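You operate a simulated robot arm through the tools that you are given. There is no shell and no other tool.

You are at the controls of a simulated robot arm. One attempt, no reset.

## Task
Change the black board in the fixture case for the blue one and screw the lid back on.
Fine: black board into the yellow tray; both screws tight with the orange driver, driver back in its holder; the green board stays.

Only the result counts: the job must be done as asked and must still hold three seconds after the hand-in. Knocking over, shifting, dropping, spilling or breaking anything else fails it. A push-on lid holds only when it is set on centred and level and pressed home; a screw cap is set on level and turned clockwise until tight.

## Robot
A 7-joint arm with a two-finger parallel gripper, fixed in place. Base frame: the origin is at the foot of the arm, x ahead of it, y to its left, z up; the work surface is at about z = 0. Units: mm, degrees, N and s.
With the tool pointing down near the work surface it reaches from about 240 to 620 mm from the base axis. Its first joint turns from -66.0 to 66.0 degrees. Payload 2.6 kg.
The TCP is the grasp point between the finger pads, 30 mm short of the fingertips. In the tool frame z runs along the fingers and y along their closing line. Largest opening 94 mm; finger width 28, thickness 10; the body of the gripper, 50 by 96 mm, starts 55 mm behind the TCP.
Orientation is that of the tool frame in the base frame, as a unit quaternion [x, y, z, w]. With the fingers straight down and closing along the base's y, the tool's x points along the base's -x, its y along +y and its z along -z.

## Interface
- The arm moves only by the tool jog_arm. Its argument "plan" is a list of rows, each a list of 7 numbers: the finger opening in mm, from 0 to 94, then the shift along the tool's x, y, z in mm, then the turn, a rotation vector about the tool's x, y, z in degrees. In form: [[fingers, x, y, z, wx, wy, wz], ...]. A call has 1 to 20 rows; each row shifts and turns the commanded pose from where the row before left it, along the tool's axes as they then stand. Rows are played at 5 a second. More than 50 mm and 8.6 degrees between two rows, or a gripper value outside its range, and nothing of the call is played. Where a pose cannot be reached the arm comes as near as it can. A force on the tool above 40 N (or 10 N above the force at the start of the call, whichever is more), or a blocked arm, ends the call early, and 0.2 s more pass. The fingers move at their own pace (about 72 mm/s each) and stop on an object; they squeeze with about 27 N. The grip force told is the motor's: it shows also when the fingers shut on nothing. Time passes only in rows, and 0.2 s behind the last, so rows that do not move let the fingers close. It gives the time, the measured TCP pose, the force on the tool (base axes), the opening and the grip force at its end, in the units of the frame above (readings bear some noise), with the torque about the TCP (base axes, N m) and any sound that the robot's microphone picked up.
- Cameras (640 x 400 px; columns grow to the right, rows downward): "scene" is fixed at [17.3, 415.1, 582.5]; the picture's right is [-0.91, -0.41, 0.00], its down [-0.19, 0.43, -0.88] and it looks along [0.36, -0.80, -0.48] (base axes); focal length 347 px, centre (320, 200). "wrist" rides on the gripper at [76, 14, -102] in the tool frame; the picture's right is [-0.18, 0.98, 0.00], its down [-0.75, -0.14, -0.64] and it looks along [-0.63, -0.12, 0.77] (tool axes); focal length 243 px, centre (320, 200). There is no depth. A picture from a camera that has moved, and an enlarged one, comes with that camera's place and axes in the base frame and with its lens. The place of the scene camera against the robot may be out by one fixed shift of up to 12 mm in any direction.
- grab_frame(camera): a new picture of that camera. It takes no simulated time.
- close_up(camera, box): a new picture of the part [left, top, right, bottom] of that camera's present view, enlarged. It takes no simulated time.
- hand_in(): hands the job in; it is judged then, once.

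Places have to be worked out from the pictures, the camera data and where the tool is seen. Open the gripper and draw the arm clear of the work before you hand the job in, unless the task says otherwise.

The tools are called after "Emit:" as a command line: name --pt "numbers of a row" for each row, then --argument value for the rest, lists and objects as JSON in quotes. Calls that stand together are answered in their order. jog_arm: Moves the arm, as the interface text tells. Its arguments: {"type":"object","properties":{"plan":{"type":"array","items":{"type":"array","items":{"type":"number"}}}},"required":["plan"]} The other tools are called the same way: grab_frame (camera) takes a picture; close_up (camera, box) takes an enlarged picture of a part of a camera's view; hand_in () hands the job in.

At the start:

```text
clock: 0.0
ee_pos: [360.1, 4.0, 356.0]
tool_rot: [0.0, 1.0, 0.001, 0.0]
force: [0.5, -0.2, 0.9]
moment: [0.01, -0.01, 0.01]
gripper_width: 94.1
grasp_force: 0.1
```

scene: 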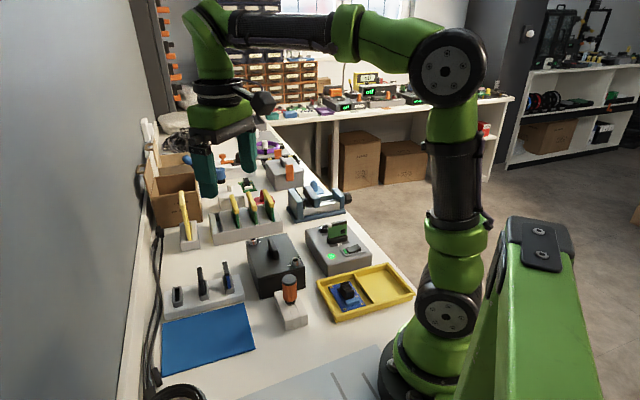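
wrist: 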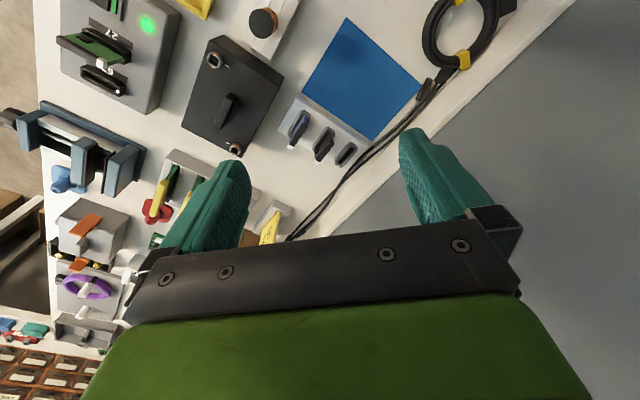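

I start by looking closely at the scene before moving anything.

Emit:
close_up --camera "scene" --box '[150, 220, 310, 320]'

Emit:
close_up --camera "scene" --box '[270, 210, 430, 310]'

Emit:
close_up --camera "scene" --box '[160, 130, 360, 255]'

Emit:
close_up --camera "wrist" --box '[160, 0, 400, 150]'

Emit:
close_up --camera "wrist" --box '[0, 0, 240, 150]'

```text
4.00 times, centred on (230, 270) of scene
camera zoom: at [17.3, 415.1, 582.5], right [-0.91, -0.41, 0.0], down [-0.19, 0.43, -0.88], along [0.36, -0.8, -0.48], focal length 1388 px, centre (680, -80)
```

zoom: 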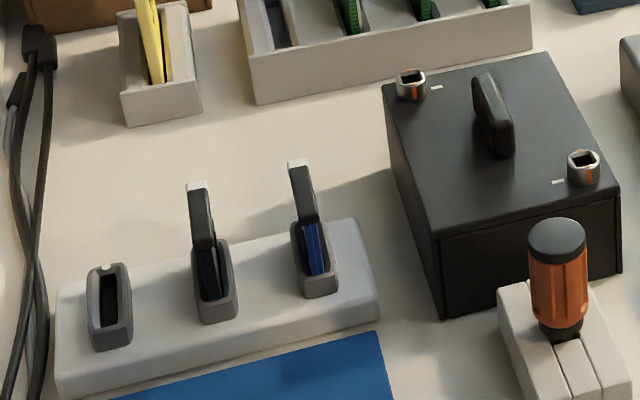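

```text
4.00 times, centred on (350, 260) of scene
camera zoom: at [17.3, 415.1, 582.5], right [-0.91, -0.41, 0.0], down [-0.19, 0.43, -0.88], along [0.36, -0.8, -0.48], focal length 1388 px, centre (200, -40)
```

zoom: 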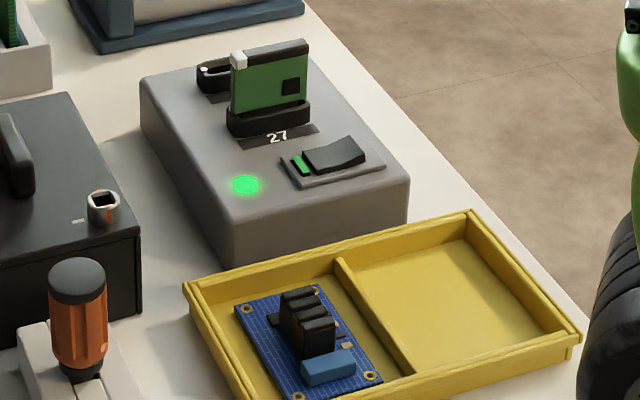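

```text
3.20 times, centred on (260, 192) of scene
camera zoom: at [17.3, 415.1, 582.5], right [-0.91, -0.41, 0.0], down [-0.19, 0.43, -0.88], along [0.36, -0.8, -0.48], focal length 1110 px, centre (512, 224)
```

zoom: 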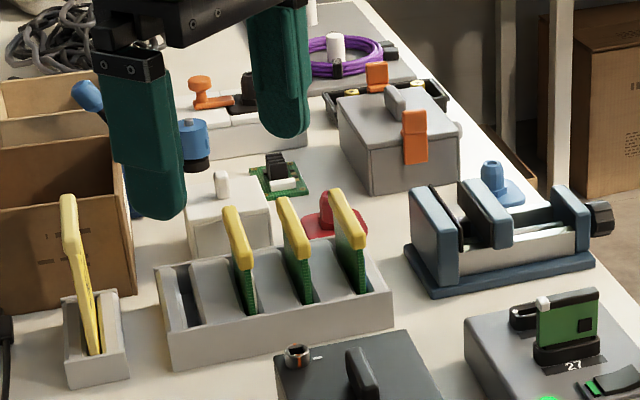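

```text
2.67 times, centred on (280, 75) of wrist
camera zoom: at [286.3, 18.7, 458.0], right [0.18, 0.98, 0.0], down [0.75, -0.14, 0.64], along [0.63, -0.12, -0.77], focal length 647 px, centre (427, 533)
```

zoom: 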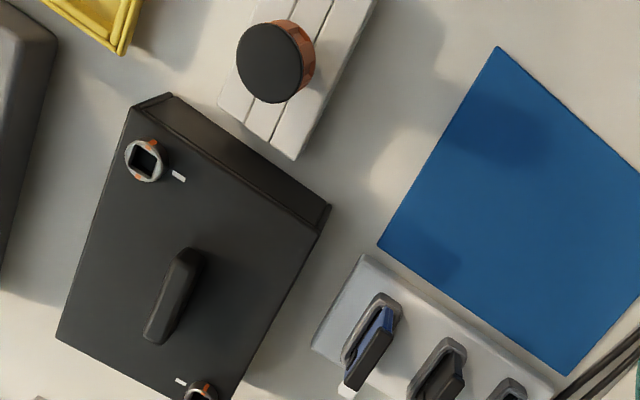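

```text
2.67 times, centred on (120, 75) of wrist
camera zoom: at [286.3, 18.7, 458.0], right [0.18, 0.98, 0.0], down [0.75, -0.14, 0.64], along [0.63, -0.12, -0.77], focal length 647 px, centre (853, 533)
```

zoom: 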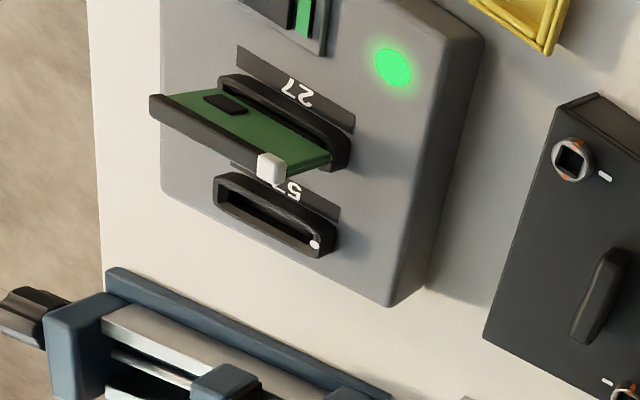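

The driver stands at about (299,-53) with its top near z=100. The black case has two screws near (327,-141) and (456,-162), at about z=75. I'll move to a hovering viewpoint to see the case better.

Emit:
jog_arm --pt "94 14 -22 22 0 0 0" --pt "94 14 -22 22 0 0 0" --pt "94 14 -22 22 0 0 0" --pt "94 14 -22 22 0 0 0" --pt "94 14 -22 22 0 0 0" --pt "94 13 -22 22 0 0 0" --pt "94 0 0 0 0 0 0"

Emit:
grab_frame --camera "wrist"

Emit:
grab_frame --camera "scene"

```text
clock: 1.6
ee_pos: [277.9, -127.4, 223.8]
tool_rot: [0.0, 1.0, 0.001, 0.0]
force: [-0.6, -0.3, -0.4]
moment: [-0.01, -0.02, -0.02]
gripper_width: 94.3
grasp_force: 0.1
```

```text
taken
camera wrist: at [203.4, -113.9, 326.6], right [0.18, 0.98, 0.0], down [0.75, -0.14, 0.64], along [0.63, -0.12, -0.77], focal length 243 px, centre (320, 200)
```

wrist: 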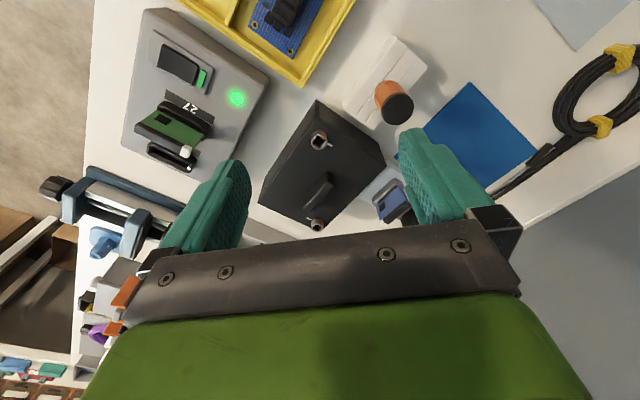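

```text
taken
```

scene: 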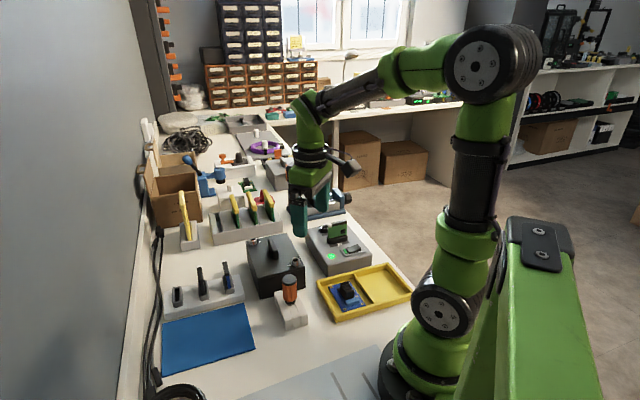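

The view works; now I enlarge the case, the rack and the driver.

Emit:
close_up --camera "wrist" --box '[250, 90, 410, 240]'

Emit:
close_up --camera "wrist" --box '[300, 120, 340, 160]'

Emit:
close_up --camera "wrist" --box '[300, 200, 340, 240]'

Emit:
close_up --camera "wrist" --box '[330, 20, 440, 130]'

Emit:
close_up --camera "scene" --box '[240, 230, 320, 330]'

```text
2.67 times, centred on (330, 165) of wrist
camera zoom: at [203.4, -113.9, 326.6], right [0.18, 0.98, 0.0], down [0.75, -0.14, 0.64], along [0.63, -0.12, -0.77], focal length 647 px, centre (293, 293)
```

zoom: 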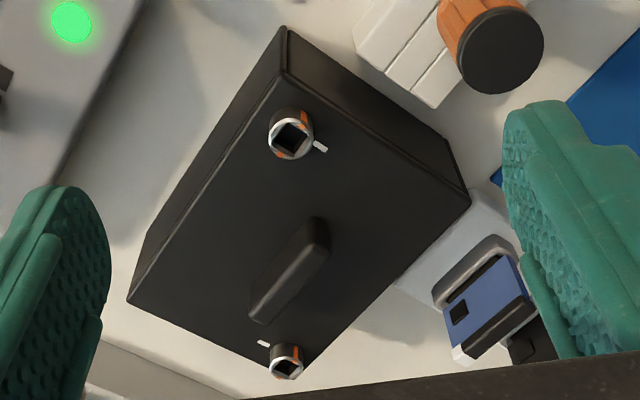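

```text
10.00 times, centred on (320, 140) of wrist
camera zoom: at [203.4, -113.9, 326.6], right [0.18, 0.98, 0.0], down [0.75, -0.14, 0.64], along [0.63, -0.12, -0.77], focal length 2426 px, centre (320, 800)
```

zoom: 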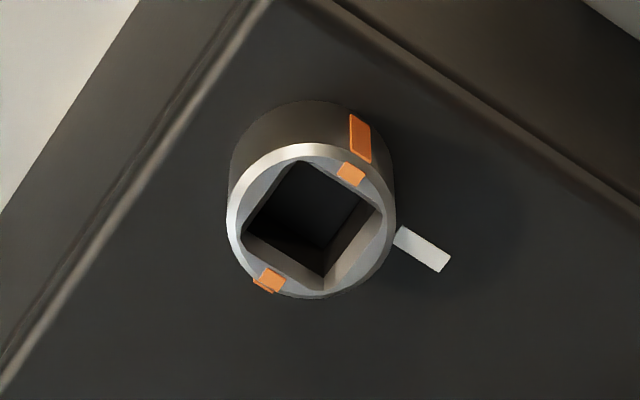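

```text
10.00 times, centred on (320, 220) of wrist
camera zoom: at [203.4, -113.9, 326.6], right [0.18, 0.98, 0.0], down [0.75, -0.14, 0.64], along [0.63, -0.12, -0.77], focal length 2426 px, centre (320, 0)
```

zoom: 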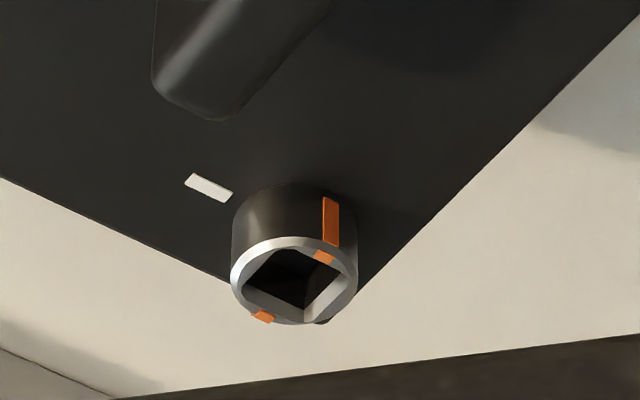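

```text
3.64 times, centred on (385, 75) of wrist
camera zoom: at [203.4, -113.9, 326.6], right [0.18, 0.98, 0.0], down [0.75, -0.14, 0.64], along [0.63, -0.12, -0.77], focal length 882 px, centre (84, 654)
```

zoom: 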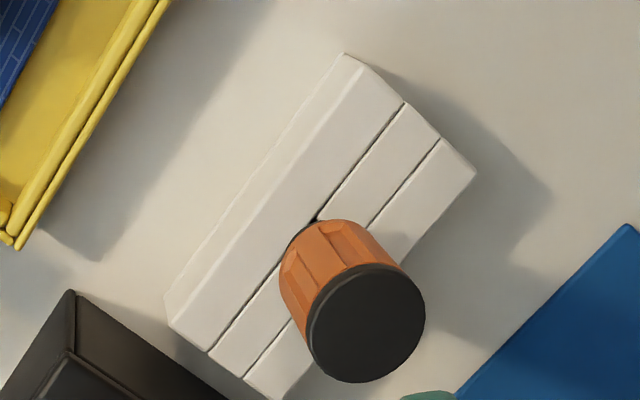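

```text
4.00 times, centred on (280, 280) of scene
camera zoom: at [17.3, 415.1, 582.5], right [-0.91, -0.41, 0.0], down [-0.19, 0.43, -0.88], along [0.36, -0.8, -0.48], focal length 1388 px, centre (480, -120)
```

zoom: 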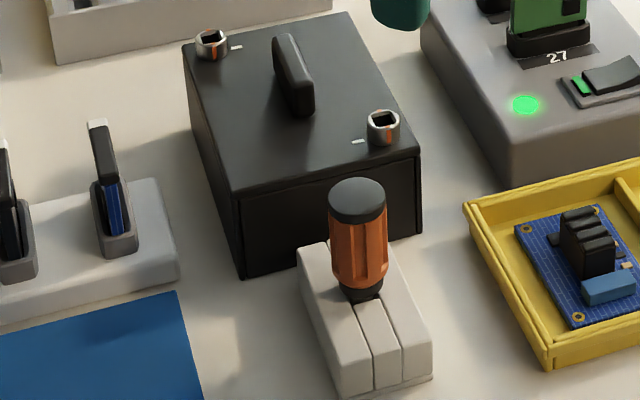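

Triangulating from both views puts the driver cap at about (299,-55,90) and screw 1 at about (326,-137,79). Screw 2 is less certain at about (460,-165), and the case is turned about 45°. I'll move to look at screw 2 and the rack from closer.

Emit:
jog_arm --pt "94 -27 -6 11 0 0 0" --pt "94 -27 -6 11 0 0 0" --pt "94 -27 -7 11 0 0 0" --pt "94 0 0 0 0 0 0"

Emit:
grab_frame --camera "wrist"

Emit:
close_up --camera "wrist" --box '[240, 60, 400, 220]'

```text
clock: 2.6
ee_pos: [360.1, -147.4, 189.1]
tool_rot: [0.001, 1.0, 0.0, 0.0]
force: [0.5, -0.3, 0.8]
moment: [0.0, 0.0, -0.02]
gripper_width: 94.0
grasp_force: 0.0
```

```text
taken
camera wrist: at [285.3, -133.0, 292.4], right [0.18, 0.98, 0.0], down [0.75, -0.14, 0.64], along [0.63, -0.12, -0.77], focal length 243 px, centre (320, 200)
```

wrist: 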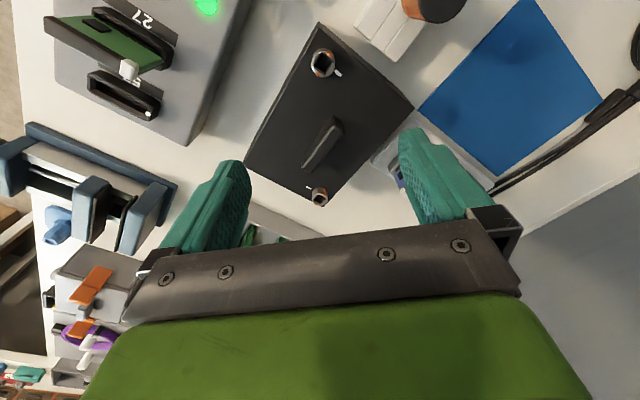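

```text
2.50 times, centred on (320, 140) of wrist
camera zoom: at [285.3, -133.0, 292.4], right [0.18, 0.98, 0.0], down [0.75, -0.14, 0.64], along [0.63, -0.12, -0.77], focal length 606 px, centre (320, 350)
```

zoom: 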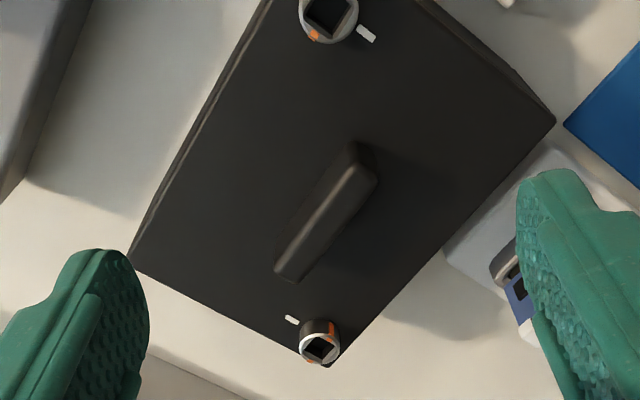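

Screw 1 is now fixed at about (325,-137.5,79), screw 2 at about (460,-165,79), and the case centre at about (390,-150). Next I hover above the driver to check its centre before gripping.

Emit:
jog_arm --pt "94 15.4 23.1 13.5 0 0 0" --pt "94 15.4 23.1 13.5 0 0 0" --pt "94 15.4 23.1 13.5 0 0 0" --pt "94 15.3 23.1 13.5 0 0 0" --pt "94 0 0 0 0 0 0"

Emit:
grab_frame --camera "wrist"

Emit:
close_up --camera "wrist" --box '[240, 80, 400, 220]'

Emit:
close_up --camera "scene" --box '[230, 200, 350, 340]'

```text
clock: 3.8
ee_pos: [297.3, -53.7, 136.0]
tool_rot: [0.0, 1.0, -0.001, 0.0]
force: [0.1, 0.2, 0.4]
moment: [0.01, -0.01, 0.0]
gripper_width: 94.2
grasp_force: 0.1
```

```text
taken
camera wrist: at [222.5, -39.4, 240.0], right [0.18, 0.98, 0.0], down [0.75, -0.14, 0.64], along [0.63, -0.12, -0.77], focal length 243 px, centre (320, 200)
```

wrist: 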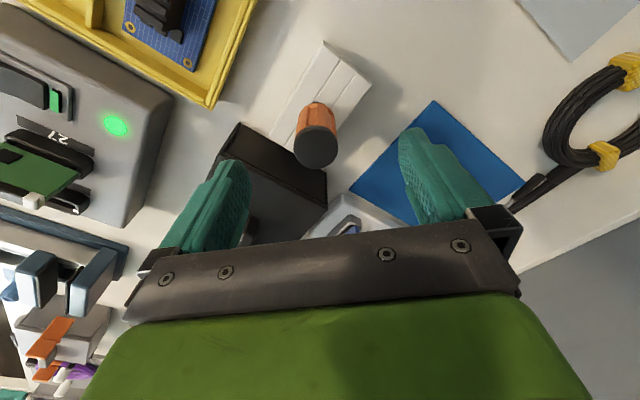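

```text
2.86 times, centred on (320, 150) of wrist
camera zoom: at [222.5, -39.4, 240.0], right [0.18, 0.98, 0.0], down [0.75, -0.14, 0.64], along [0.63, -0.12, -0.77], focal length 693 px, centre (320, 343)
```

zoom: 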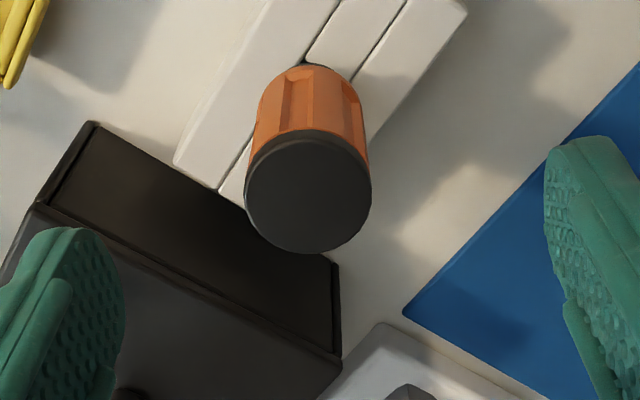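

```text
2.86 times, centred on (290, 270) of scene
camera zoom: at [17.3, 415.1, 582.5], right [-0.91, -0.41, 0.0], down [-0.19, 0.43, -0.88], along [0.36, -0.8, -0.48], focal length 991 px, centre (406, 0)
```

zoom: 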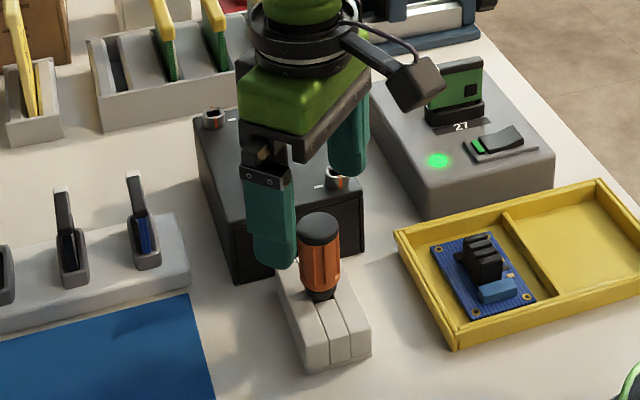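

The driver axis comes out at (298.7,-56.0), with the handle spanning roughly z=36 to 92. I'll narrow the fingers to 60, descend to TCP z of about 66 and close on it.

Emit:
jog_arm --pt "60 -1.4 -2.3 0 0 0 0" --pt "60 0 0 0 0 0 0" --pt "60 0 0 20 0 0 0" --pt "60 0 0 20 0 0 0" --pt "60 0 0 15 0 0 0" --pt "60 0 0 15 0 0 0" --pt "60 0 0 0 0 0 0"

Emit:
close_up --camera "wrist" --box '[200, 80, 420, 240]'

Emit:
close_up --camera "scene" --box '[230, 200, 350, 340]'

```text
clock: 5.4
ee_pos: [299.4, -56.3, 65.5]
tool_rot: [0.0, 1.0, 0.0, 0.0]
force: [0.0, 0.3, -0.4]
moment: [-0.03, -0.01, -0.01]
gripper_width: 60.0
grasp_force: 0.1
```

```text
2.50 times, centred on (310, 160) of wrist
camera zoom: at [224.2, -41.5, 169.0], right [0.18, 0.98, 0.0], down [0.75, -0.14, 0.64], along [0.63, -0.12, -0.77], focal length 606 px, centre (345, 300)
```

zoom: 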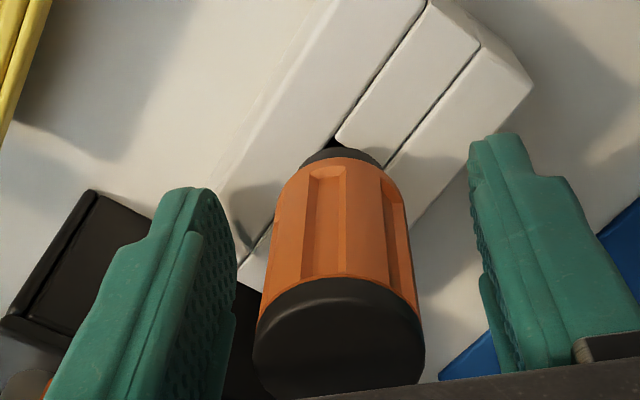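

```text
2.86 times, centred on (290, 270) of scene
camera zoom: at [17.3, 415.1, 582.5], right [-0.91, -0.41, 0.0], down [-0.19, 0.43, -0.88], along [0.36, -0.8, -0.48], focal length 991 px, centre (406, 0)
```

zoom: 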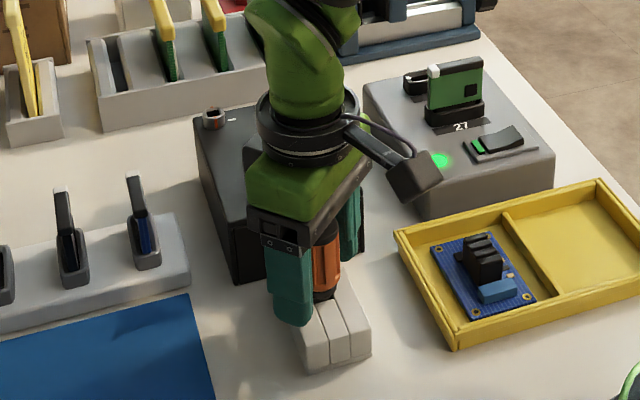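

The handle sits between the fingers as expected. I close on it and lift straight up a little to see the bit.

Emit:
jog_arm --pt "20 0 0 0 0 0 0" --pt "10 0 0 0 0 0 0" --pt "10 0 0 0 0 0 0" --pt "10 0 0 0 0 0 0"

Emit:
close_up --camera "wrist" --box '[200, 80, 420, 240]'

```text
clock: 6.4
ee_pos: [298.8, -57.3, 67.0]
tool_rot: [0.0, 1.0, 0.0, 0.001]
force: [0.1, 0.2, 0.3]
moment: [-0.02, 0.0, 0.03]
gripper_width: 28.6
grasp_force: 27.2
```

```text
2.50 times, centred on (310, 160) of wrist
camera zoom: at [224.3, -41.5, 169.2], right [0.18, 0.98, 0.0], down [0.75, -0.14, 0.64], along [0.63, -0.12, -0.77], focal length 606 px, centre (345, 300)
```

zoom: 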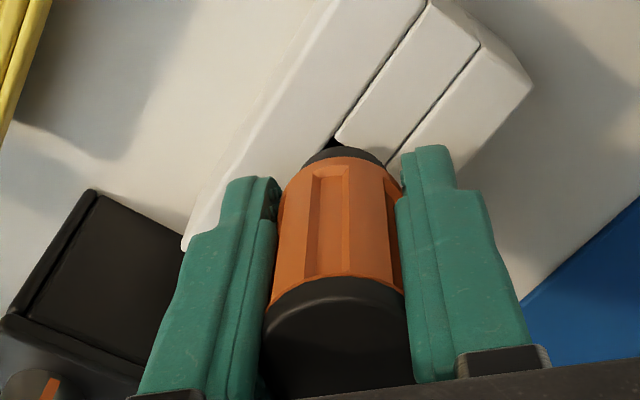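

Gripped at 28.6 mm with no sideways load showing. Lifting straight up.

Emit:
jog_arm --pt "10 0 0 -5 0 0 0" --pt "10 0 0 -15 0 0 0" --pt "10 0 0 -20 0 0 0" --pt "10 0 0 -25 0 0 0" --pt "10 0 0 -25 0 0 0" --pt "10 0 0 0 0 0 0"

Emit:
close_up --camera "scene" --box '[230, 200, 350, 340]'

Emit:
grab_frame --camera "wrist"

Emit:
close_up --camera "wrist" --box '[260, 60, 380, 160]'

```text
clock: 7.8
ee_pos: [299.2, -55.7, 157.5]
tool_rot: [-0.001, 1.0, 0.0, 0.0]
force: [-0.1, -0.5, -0.8]
moment: [0.0, 0.0, 0.02]
gripper_width: 28.6
grasp_force: 27.6
```

```text
2.86 times, centred on (290, 270) of scene
camera zoom: at [17.3, 415.1, 582.5], right [-0.91, -0.41, 0.0], down [-0.19, 0.43, -0.88], along [0.36, -0.8, -0.48], focal length 991 px, centre (406, 0)
```

zoom: 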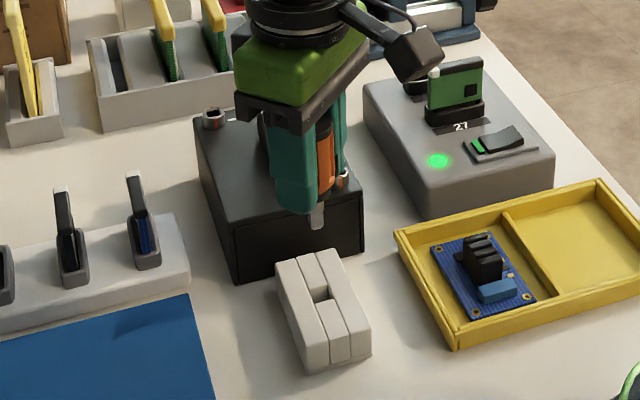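

```text
taken
camera wrist: at [224.5, -41.0, 259.5], right [0.18, 0.98, 0.0], down [0.75, -0.14, 0.64], along [0.63, -0.12, -0.77], focal length 243 px, centre (320, 200)
```

wrist: 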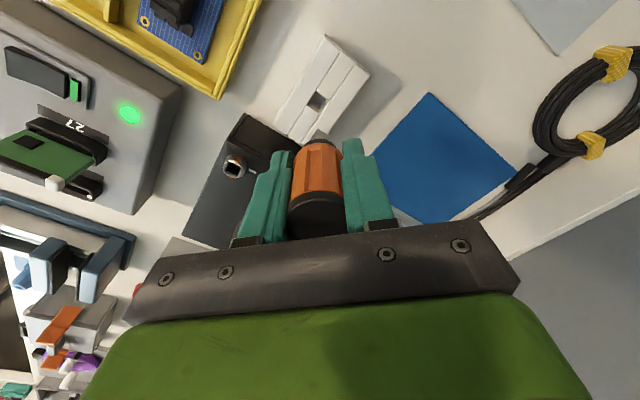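

```text
4.00 times, centred on (320, 110) of wrist
camera zoom: at [224.5, -41.0, 259.5], right [0.18, 0.98, 0.0], down [0.75, -0.14, 0.64], along [0.63, -0.12, -0.77], focal length 970 px, centre (320, 560)
```

zoom: 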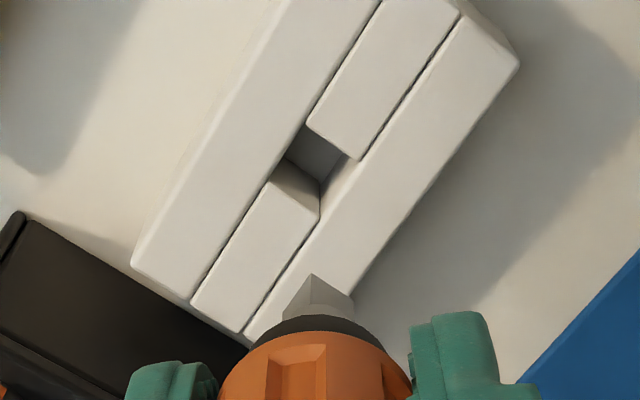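

The driver is out and the square bit is at about 45°, aligned with the screw sockets, which are also at about 45°. The bit axis sits close to the TCP axis. I'll move over screw 1 with the bit tip just above it and check visually.

Emit:
jog_arm --pt "10 -8 -27 -3 0 0 0" --pt "10 -8 -27 -3 0 0 0" --pt "10 -8.4 -27.6 -2 0 0 0" --pt "10 0 0 0 0 0 0" --pt "10 0 0 0 0 0 0"

Emit:
close_up --camera "wrist" --box '[260, 80, 380, 160]'

Emit:
close_up --camera "scene" --box '[240, 210, 340, 290]'

```text
clock: 9.0
ee_pos: [324.2, -138.4, 164.4]
tool_rot: [0.0, 1.0, 0.0, 0.0]
force: [0.3, -0.1, -0.7]
moment: [0.0, -0.01, 0.01]
gripper_width: 28.6
grasp_force: 26.8
```

```text
5.00 times, centred on (320, 120) of wrist
camera zoom: at [249.4, -124.5, 268.1], right [0.18, 0.98, 0.0], down [0.75, -0.14, 0.64], along [0.63, -0.12, -0.77], focal length 1213 px, centre (320, 600)
```

zoom: 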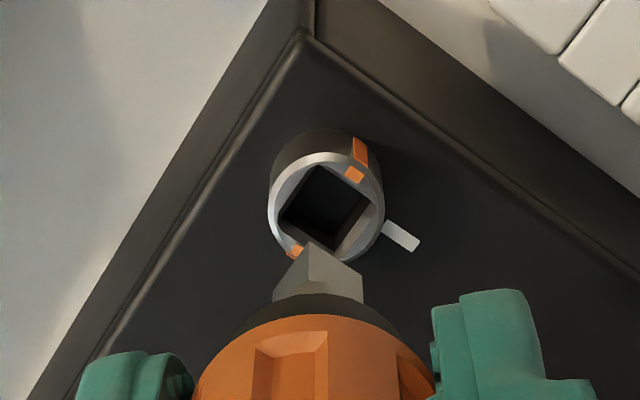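

```text
5.00 times, centred on (290, 250) of scene
camera zoom: at [17.3, 415.1, 582.5], right [-0.91, -0.41, 0.0], down [-0.19, 0.43, -0.88], along [0.36, -0.8, -0.48], focal length 1734 px, centre (470, -50)
```

zoom: 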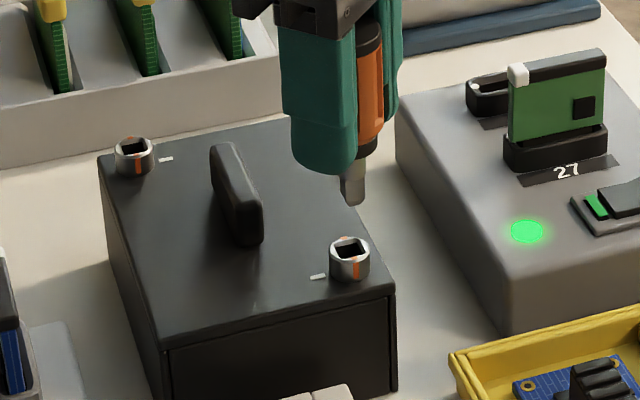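

From both cameras the bit tip is at about z=106, about 1 mm short of the socket centre in x and y. I shift by that and lower to just above the head, then check again.

Emit:
jog_arm --pt "10 -1 0.9 10 0 0 0" --pt "10 0 0 11 0 0 0" --pt "10 0 0 0 0 0 0" --pt "10 0 0 0 0 0 0"

Emit:
close_up --camera "wrist" --box '[260, 80, 380, 160]'

Emit:
close_up --camera "scene" --box '[280, 240, 330, 280]'

```text
clock: 10.0
ee_pos: [324.2, -137.5, 144.2]
tool_rot: [0.0, 1.0, 0.001, 0.0]
force: [0.6, -0.1, -0.3]
moment: [0.02, 0.06, -0.01]
gripper_width: 28.6
grasp_force: 26.9
```

```text
5.00 times, centred on (320, 120) of wrist
camera zoom: at [249.7, -123.3, 246.7], right [0.18, 0.98, 0.0], down [0.75, -0.14, 0.64], along [0.63, -0.12, -0.77], focal length 1213 px, centre (320, 600)
```

zoom: 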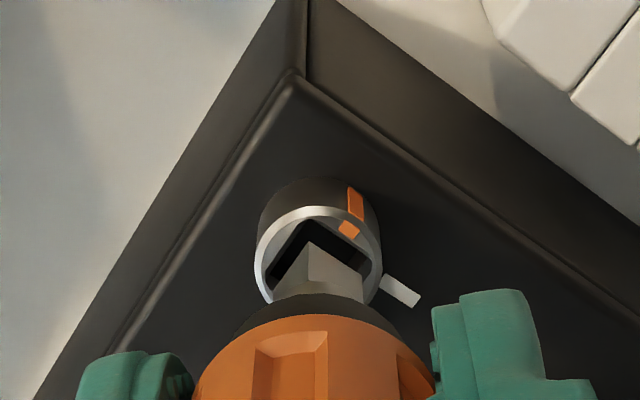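

```text
10.00 times, centred on (305, 260) of scene
camera zoom: at [17.3, 415.1, 582.5], right [-0.91, -0.41, 0.0], down [-0.19, 0.43, -0.88], along [0.36, -0.8, -0.48], focal length 3469 px, centre (470, -400)
```

zoom: 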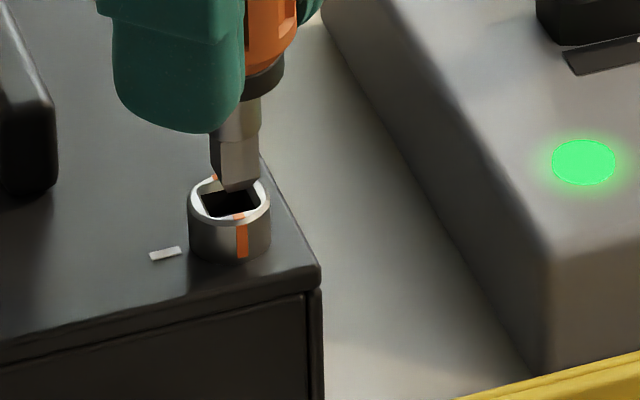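

Sideways it is aligned; the scene view says the bit is still about 1 mm short in x. I correct by +0.8 mm and lower gently into the socket while watching the force.

Emit:
jog_arm --pt "10 -0.8 0 3 0 0 0" --pt "10 0 0 3 0 0 0" --pt "10 0 0 2 0 0 0" --pt "10 0 0 2 0 0 0" --pt "10 0 0 0 0 0 0"

Emit:
close_up --camera "wrist" --box '[260, 80, 380, 160]'

Emit:
close_up --camera "scene" --box '[280, 240, 330, 280]'

```text
clock: 11.2
ee_pos: [324.3, -138.4, 134.2]
tool_rot: [0.0, 1.0, 0.0, 0.0]
force: [0.5, 0.3, 0.1]
moment: [0.0, -0.04, 0.05]
gripper_width: 28.7
grasp_force: 27.0
```

```text
5.00 times, centred on (320, 120) of wrist
camera zoom: at [250.5, -123.4, 236.4], right [0.18, 0.98, 0.0], down [0.75, -0.14, 0.64], along [0.63, -0.12, -0.77], focal length 1213 px, centre (320, 600)
```

zoom: 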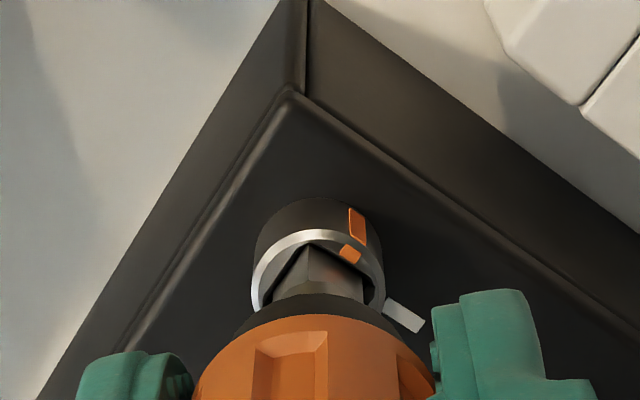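

```text
10.00 times, centred on (305, 260) of scene
camera zoom: at [17.3, 415.1, 582.5], right [-0.91, -0.41, 0.0], down [-0.19, 0.43, -0.88], along [0.36, -0.8, -0.48], focal length 3469 px, centre (470, -400)
```

zoom: 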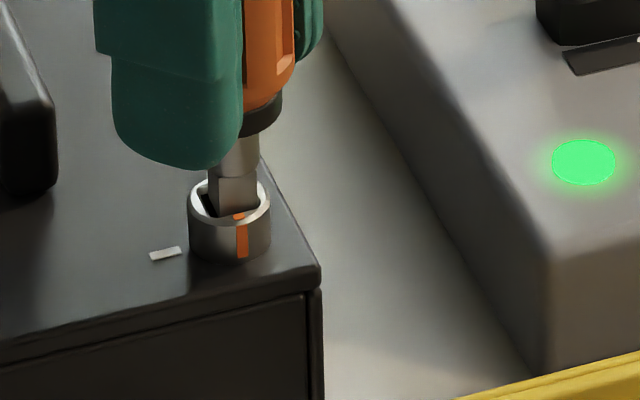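

The bit has entered the socket with no force. I keep lowering gently to find the bottom.

Emit:
jog_arm --pt "10 -0.3 0 1.5 0 0 0" --pt "10 0 0 1.5 0 0 0" --pt "10 0 0 1.5 0 0 0" --pt "10 0 0 0 0 0 0"

Emit:
close_up --camera "scene" --box '[280, 240, 330, 280]'

```text
clock: 12.2
ee_pos: [325.4, -137.1, 131.1]
tool_rot: [0.0, 1.0, 0.0, 0.001]
force: [-5.1, 1.2, 19.9]
moment: [0.13, 0.31, 0.02]
gripper_width: 28.5
grasp_force: 26.9
```

```text
10.00 times, centred on (305, 260) of scene
camera zoom: at [17.2, 415.2, 582.5], right [-0.91, -0.41, 0.0], down [-0.19, 0.43, -0.88], along [0.36, -0.8, -0.48], focal length 3469 px, centre (470, -400)
```

zoom: 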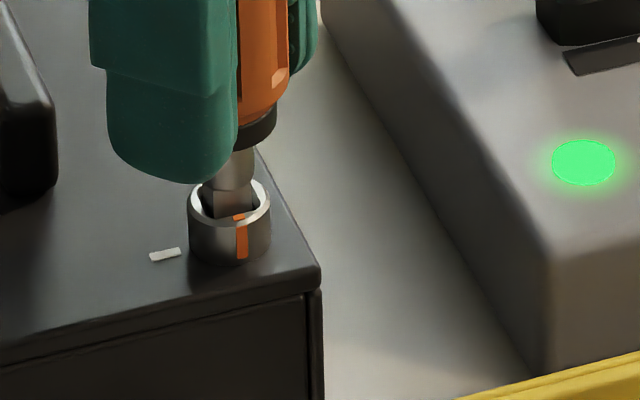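

About 20 N downward with a small side load means the bit is seated at the socket bottom. I relieve it slightly and start turning counter-clockwise, which is negative about tool z.

Emit:
jog_arm --pt "10 0.3 0 -0.5 0 0 0" --pt "10 0 0 0 0 0 -5" --pt "10 0 0 0 0 0 -5" --pt "10 0 0 0 0 0 -5" --pt "10 0 0 0 0 0 -5" --pt "10 0 0 0 0 0 0"

Emit:
close_up --camera "scene" --box '[280, 240, 330, 280]'

Emit:
close_up --camera "wrist" --box '[260, 80, 380, 160]'

```text
clock: 13.6
ee_pos: [326.7, -136.3, 129.2]
tool_rot: [-0.176, 0.984, 0.0, 0.001]
force: [4.9, 2.3, 17.1]
moment: [0.12, -0.19, -0.16]
gripper_width: 28.8
grasp_force: 26.5
```

```text
10.00 times, centred on (305, 260) of scene
camera zoom: at [17.2, 415.2, 582.5], right [-0.91, -0.41, 0.0], down [-0.19, 0.43, -0.88], along [0.36, -0.8, -0.48], focal length 3469 px, centre (470, -400)
```

zoom: 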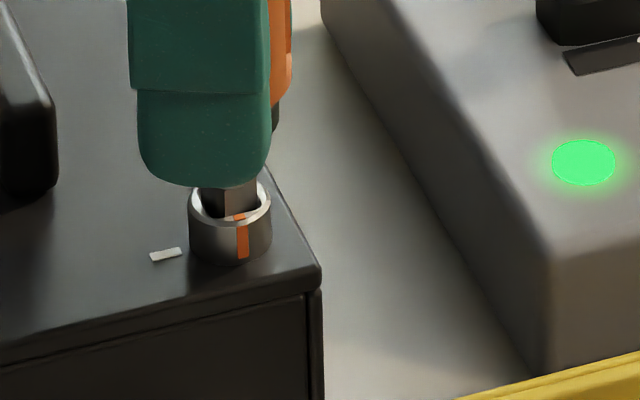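

```text
5.00 times, centred on (320, 120) of wrist
camera zoom: at [250.6, -149.9, 232.1], right [-0.17, 0.99, 0.0], down [0.76, 0.13, 0.64], along [0.63, 0.11, -0.77], focal length 1213 px, centre (320, 600)
```

zoom: 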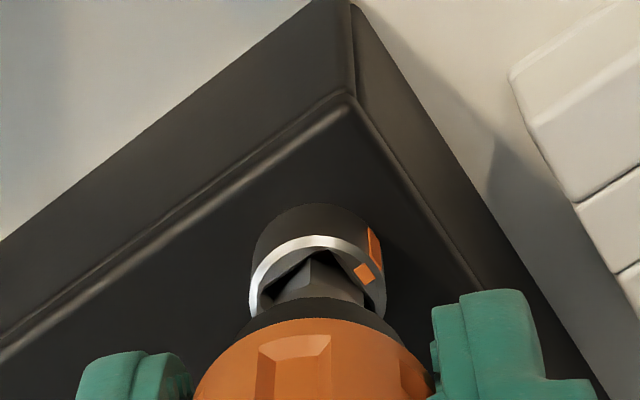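

The tool turned 20° but the screw mark hasn't moved yet; torque is only 0.16 Nm, so this is take-up play. I continue turning.

Emit:
jog_arm --pt "10 0 0 0 0 0 -5" --pt "10 0 0 0 0 0 -5" --pt "10 0 0 0 0 0 -5" --pt "10 0 0 0 0 0 0"

Emit:
close_up --camera "scene" --box '[280, 240, 330, 280]'

Emit:
close_up --camera "wrist" --box '[260, 80, 380, 160]'

```text
clock: 14.6
ee_pos: [324.9, -137.6, 128.8]
tool_rot: [-0.301, 0.954, 0.0, -0.002]
force: [-0.3, -2.6, -1.1]
moment: [-0.05, 0.15, -0.26]
gripper_width: 28.8
grasp_force: 27.1
```

```text
10.00 times, centred on (305, 260) of scene
camera zoom: at [17.3, 415.1, 582.5], right [-0.91, -0.41, 0.0], down [-0.19, 0.43, -0.88], along [0.36, -0.8, -0.48], focal length 3469 px, centre (470, -400)
```

zoom: 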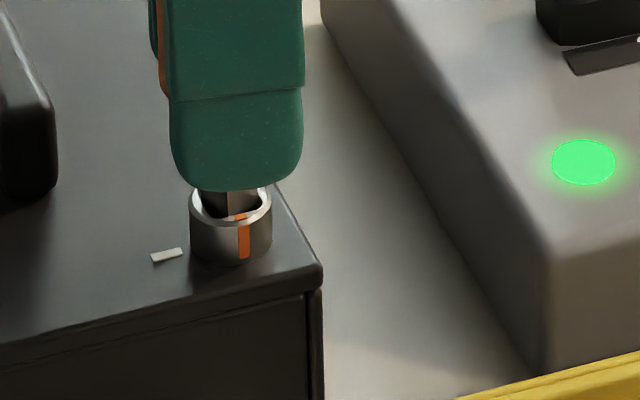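

```text
5.00 times, centred on (320, 120) of wrist
camera zoom: at [255.4, -169.7, 231.6], right [-0.41, 0.91, 0.0], down [0.7, 0.32, 0.64], along [0.58, 0.27, -0.77], focal length 1213 px, centre (320, 600)
```

zoom: 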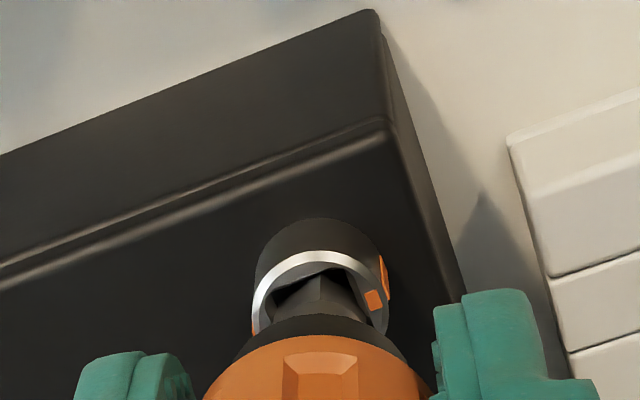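

The screw is still unmoved at 0.26 Nm, and the handle seems to be rotating a little in the pads. I continue a bit further to see whether it breaks loose or the handle locks on its facets.

Emit:
jog_arm --pt "10 0 0 0 0 0 -5" --pt "10 0 0 0 0 0 -5" --pt "10 0 0 0 0 0 -5" --pt "10 0 0 0 0 0 0"

Emit:
close_up --camera "scene" --box '[280, 240, 330, 280]'

Emit:
close_up --camera "wrist" --box '[230, 80, 410, 220]'

```text
clock: 15.6
ee_pos: [324.5, -137.3, 128.4]
tool_rot: [-0.424, 0.906, 0.001, 0.0]
force: [-0.7, -1.6, -1.7]
moment: [-0.08, 0.04, -0.18]
gripper_width: 28.8
grasp_force: 27.2
```

```text
10.00 times, centred on (305, 260) of scene
camera zoom: at [17.3, 415.1, 582.5], right [-0.91, -0.41, 0.0], down [-0.19, 0.43, -0.88], along [0.36, -0.8, -0.48], focal length 3469 px, centre (470, -400)
```

zoom: 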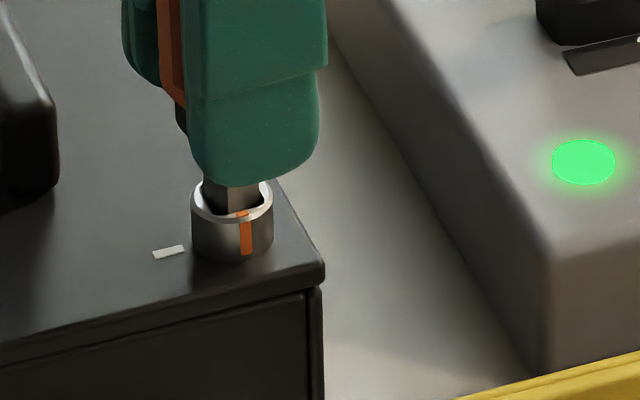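

```text
2.86 times, centred on (320, 150) of wrist
camera zoom: at [266.9, -186.3, 232.2], right [-0.64, 0.77, 0.0], down [0.59, 0.49, 0.64], along [0.49, 0.41, -0.77], focal length 693 px, centre (320, 343)
```

zoom: 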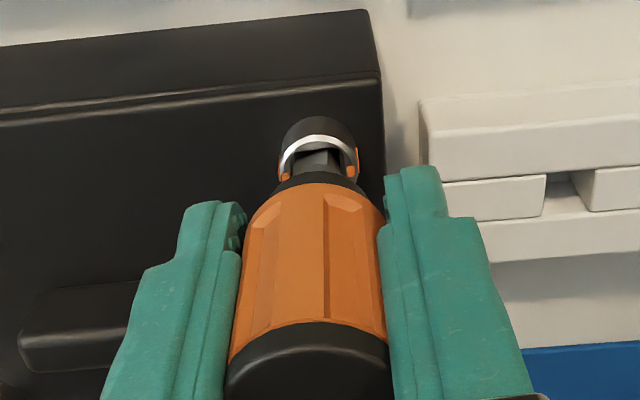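

The handle rotated about 30° in the pads, so each pad should now bridge a flute between two ridges, a better hold. I continue turning and check whether it still slips.

Emit:
jog_arm --pt "10 0 0 0 0 0 -5" --pt "10 0 0 0 0 0 -5" --pt "10 0 0 0 0 0 -5"

Emit:
close_up --camera "scene" --box '[280, 240, 330, 280]'

Emit:
close_up --camera "wrist" --box '[230, 80, 410, 220]'

```text
clock: 16.4
ee_pos: [325.3, -137.2, 128.6]
tool_rot: [-0.538, 0.843, 0.001, 0.0]
force: [-6.3, 2.5, 7.2]
moment: [0.14, 0.27, -0.41]
gripper_width: 29.1
grasp_force: 26.9
```

```text
10.00 times, centred on (305, 260) of scene
camera zoom: at [17.2, 415.1, 582.5], right [-0.91, -0.41, 0.0], down [-0.19, 0.43, -0.88], along [0.36, -0.8, -0.48], focal length 3469 px, centre (470, -400)
```

zoom: 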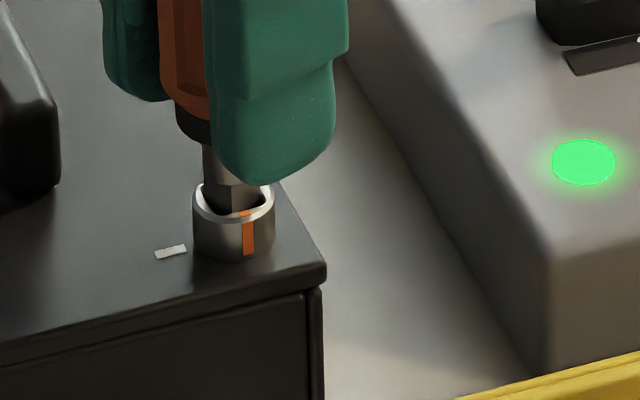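

```text
2.86 times, centred on (320, 150) of wrist
camera zoom: at [281.7, -199.8, 231.4], right [-0.81, 0.58, 0.0], down [0.45, 0.62, 0.64], along [0.37, 0.52, -0.77], focal length 693 px, centre (320, 343)
```

zoom: 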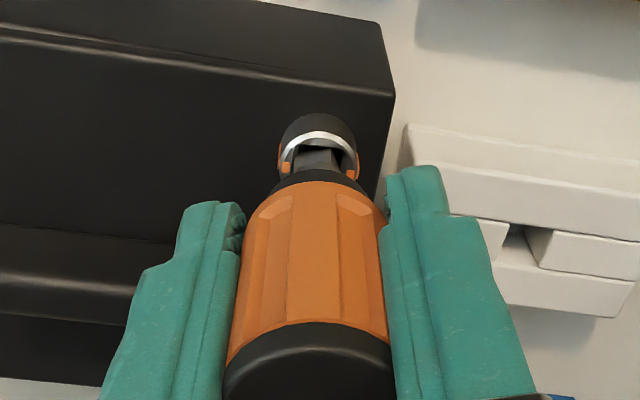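

Torque is up to 0.41 Nm and the screw still hasn't turned; the case corner may have shifted about a millimetre. I compare the whole case against my earlier picture.

Emit:
close_up --camera "scene" --box '[240, 210, 340, 290]'

Emit:
close_up --camera "scene" --box '[240, 230, 320, 330]'

Emit:
close_up --camera "wrist" --box '[290, 90, 350, 140]'

```text
5.00 times, centred on (290, 250) of scene
camera zoom: at [17.2, 415.1, 582.5], right [-0.91, -0.41, 0.0], down [-0.19, 0.43, -0.88], along [0.36, -0.8, -0.48], focal length 1734 px, centre (470, -50)
```

zoom: 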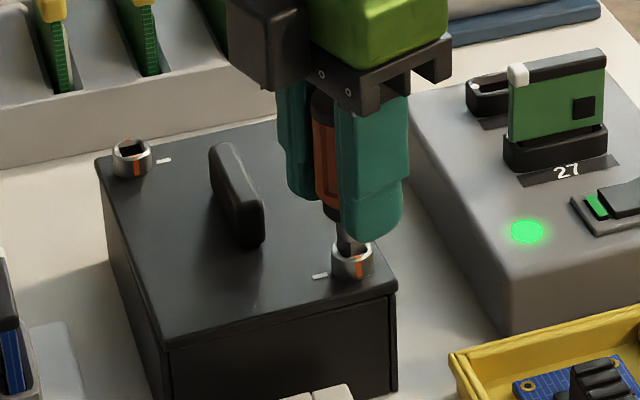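

```text
4.00 times, centred on (280, 280) of scene
camera zoom: at [17.2, 415.1, 582.5], right [-0.91, -0.41, 0.0], down [-0.19, 0.43, -0.88], along [0.36, -0.8, -0.48], focal length 1388 px, centre (480, -120)
```

zoom: 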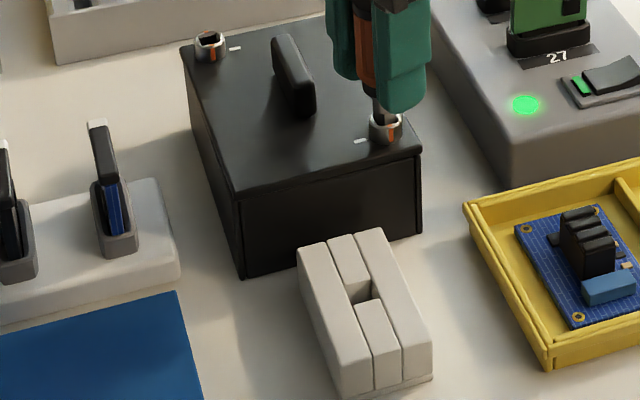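

```text
8.00 times, centred on (320, 115) of wrist
camera zoom: at [281.7, -199.8, 231.4], right [-0.81, 0.58, 0.0], down [0.45, 0.62, 0.64], along [0.37, 0.52, -0.77], focal length 1941 px, centre (320, 880)
```

zoom: 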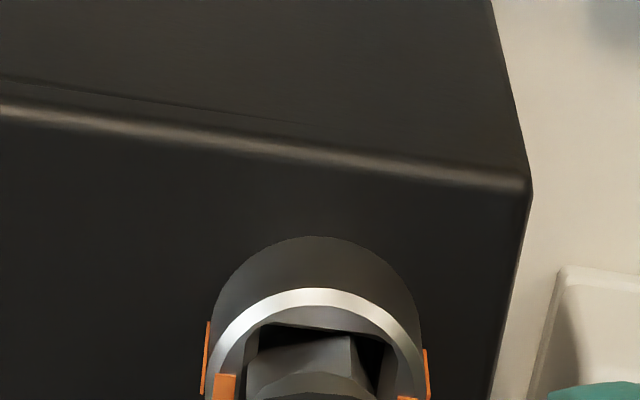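

I compare with the very first close-up (same box) to tell whether the lid alone or the whole case has turned.

Emit:
close_up --camera "scene" --box '[150, 220, 310, 320]'

Emit:
close_up --camera "scene" --box '[270, 210, 430, 310]'

```text
4.00 times, centred on (230, 270) of scene
camera zoom: at [17.2, 415.1, 582.5], right [-0.91, -0.41, 0.0], down [-0.19, 0.43, -0.88], along [0.36, -0.8, -0.48], focal length 1388 px, centre (680, -80)
```

zoom: 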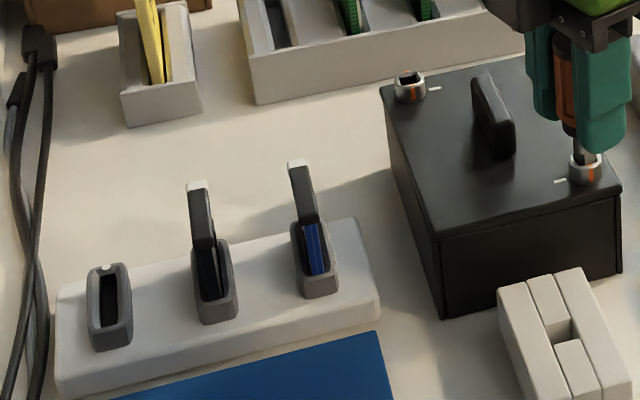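

```text
4.00 times, centred on (350, 260) of scene
camera zoom: at [17.2, 415.1, 582.5], right [-0.91, -0.41, 0.0], down [-0.19, 0.43, -0.88], along [0.36, -0.8, -0.48], focal length 1388 px, centre (200, -40)
```

zoom: 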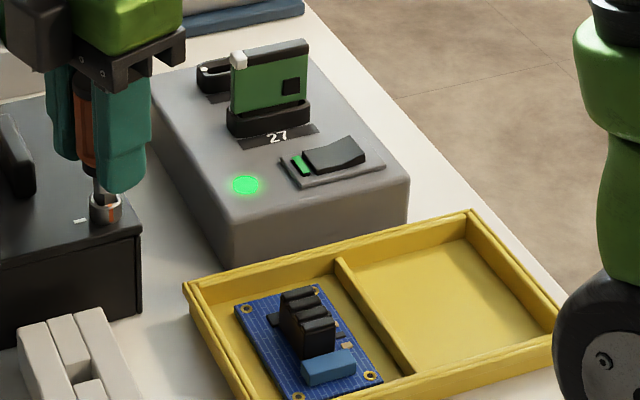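

The whole case has turned under a degree on the table, so more downward pressure should pin it. I press down a bit and turn in small steps to read the torque.

Emit:
jog_arm --pt "10 0 0 1.0 0 0 0" --pt "10 0 0 0.5 0 0 -3"

Emit:
jog_arm --pt "10 0 0 0.5 0 0 -4"

Emit:
jog_arm --pt "10 0 0 0 0 0 -4"

Emit:
close_up --camera "scene" --box '[280, 240, 330, 280]'

Emit:
close_up --camera "wrist" --box '[230, 80, 410, 220]'

```text
clock: 17.0
ee_pos: [325.4, -135.5, 127.5]
tool_rot: [-0.559, 0.829, -0.001, 0.0]
force: [-9.6, 5.1, 13.4]
moment: [0.25, 0.4, -0.34]
gripper_width: 29.7
grasp_force: 27.4
```

```text
clock: 17.4
ee_pos: [325.2, -137.5, 126.1]
tool_rot: [-0.588, 0.809, 0.001, 0.0]
force: [-6.6, 4.7, 10.5]
moment: [0.26, 0.37, -0.22]
gripper_width: 29.1
grasp_force: 26.9
```

```text
clock: 17.8
ee_pos: [325.6, -135.9, 125.0]
tool_rot: [-0.617, 0.787, 0.001, -0.001]
force: [-7.8, 3.9, 4.9]
moment: [0.32, 0.34, -0.24]
gripper_width: 28.8
grasp_force: 27.2
```

```text
10.00 times, centred on (305, 260) of scene
camera zoom: at [17.3, 415.1, 582.5], right [-0.91, -0.41, 0.0], down [-0.19, 0.43, -0.88], along [0.36, -0.8, -0.48], focal length 3469 px, centre (470, -400)
```

zoom: 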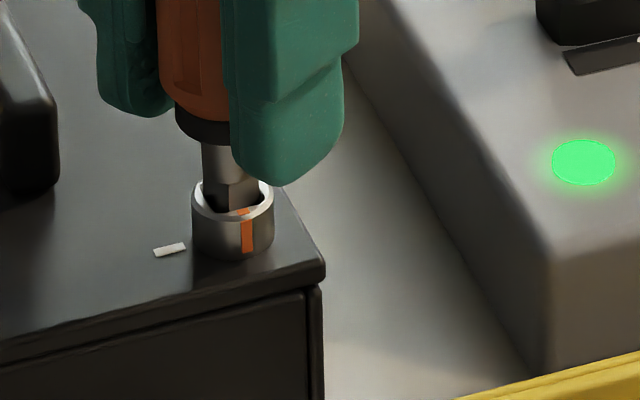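

```text
2.86 times, centred on (320, 150) of wrist
camera zoom: at [294.6, -207.8, 229.0], right [-0.91, 0.42, 0.0], down [0.32, 0.7, 0.64], along [0.27, 0.58, -0.77], focal length 693 px, centre (320, 343)
```

zoom: 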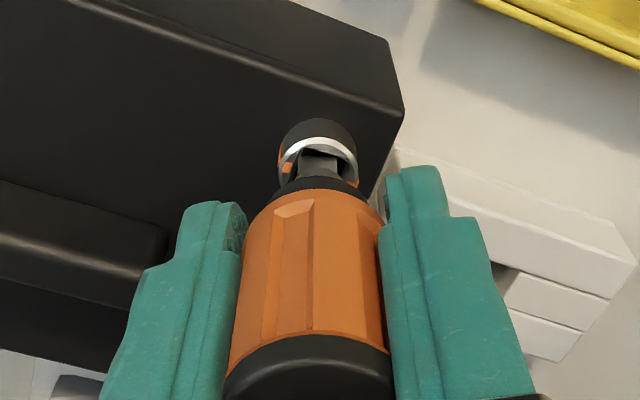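

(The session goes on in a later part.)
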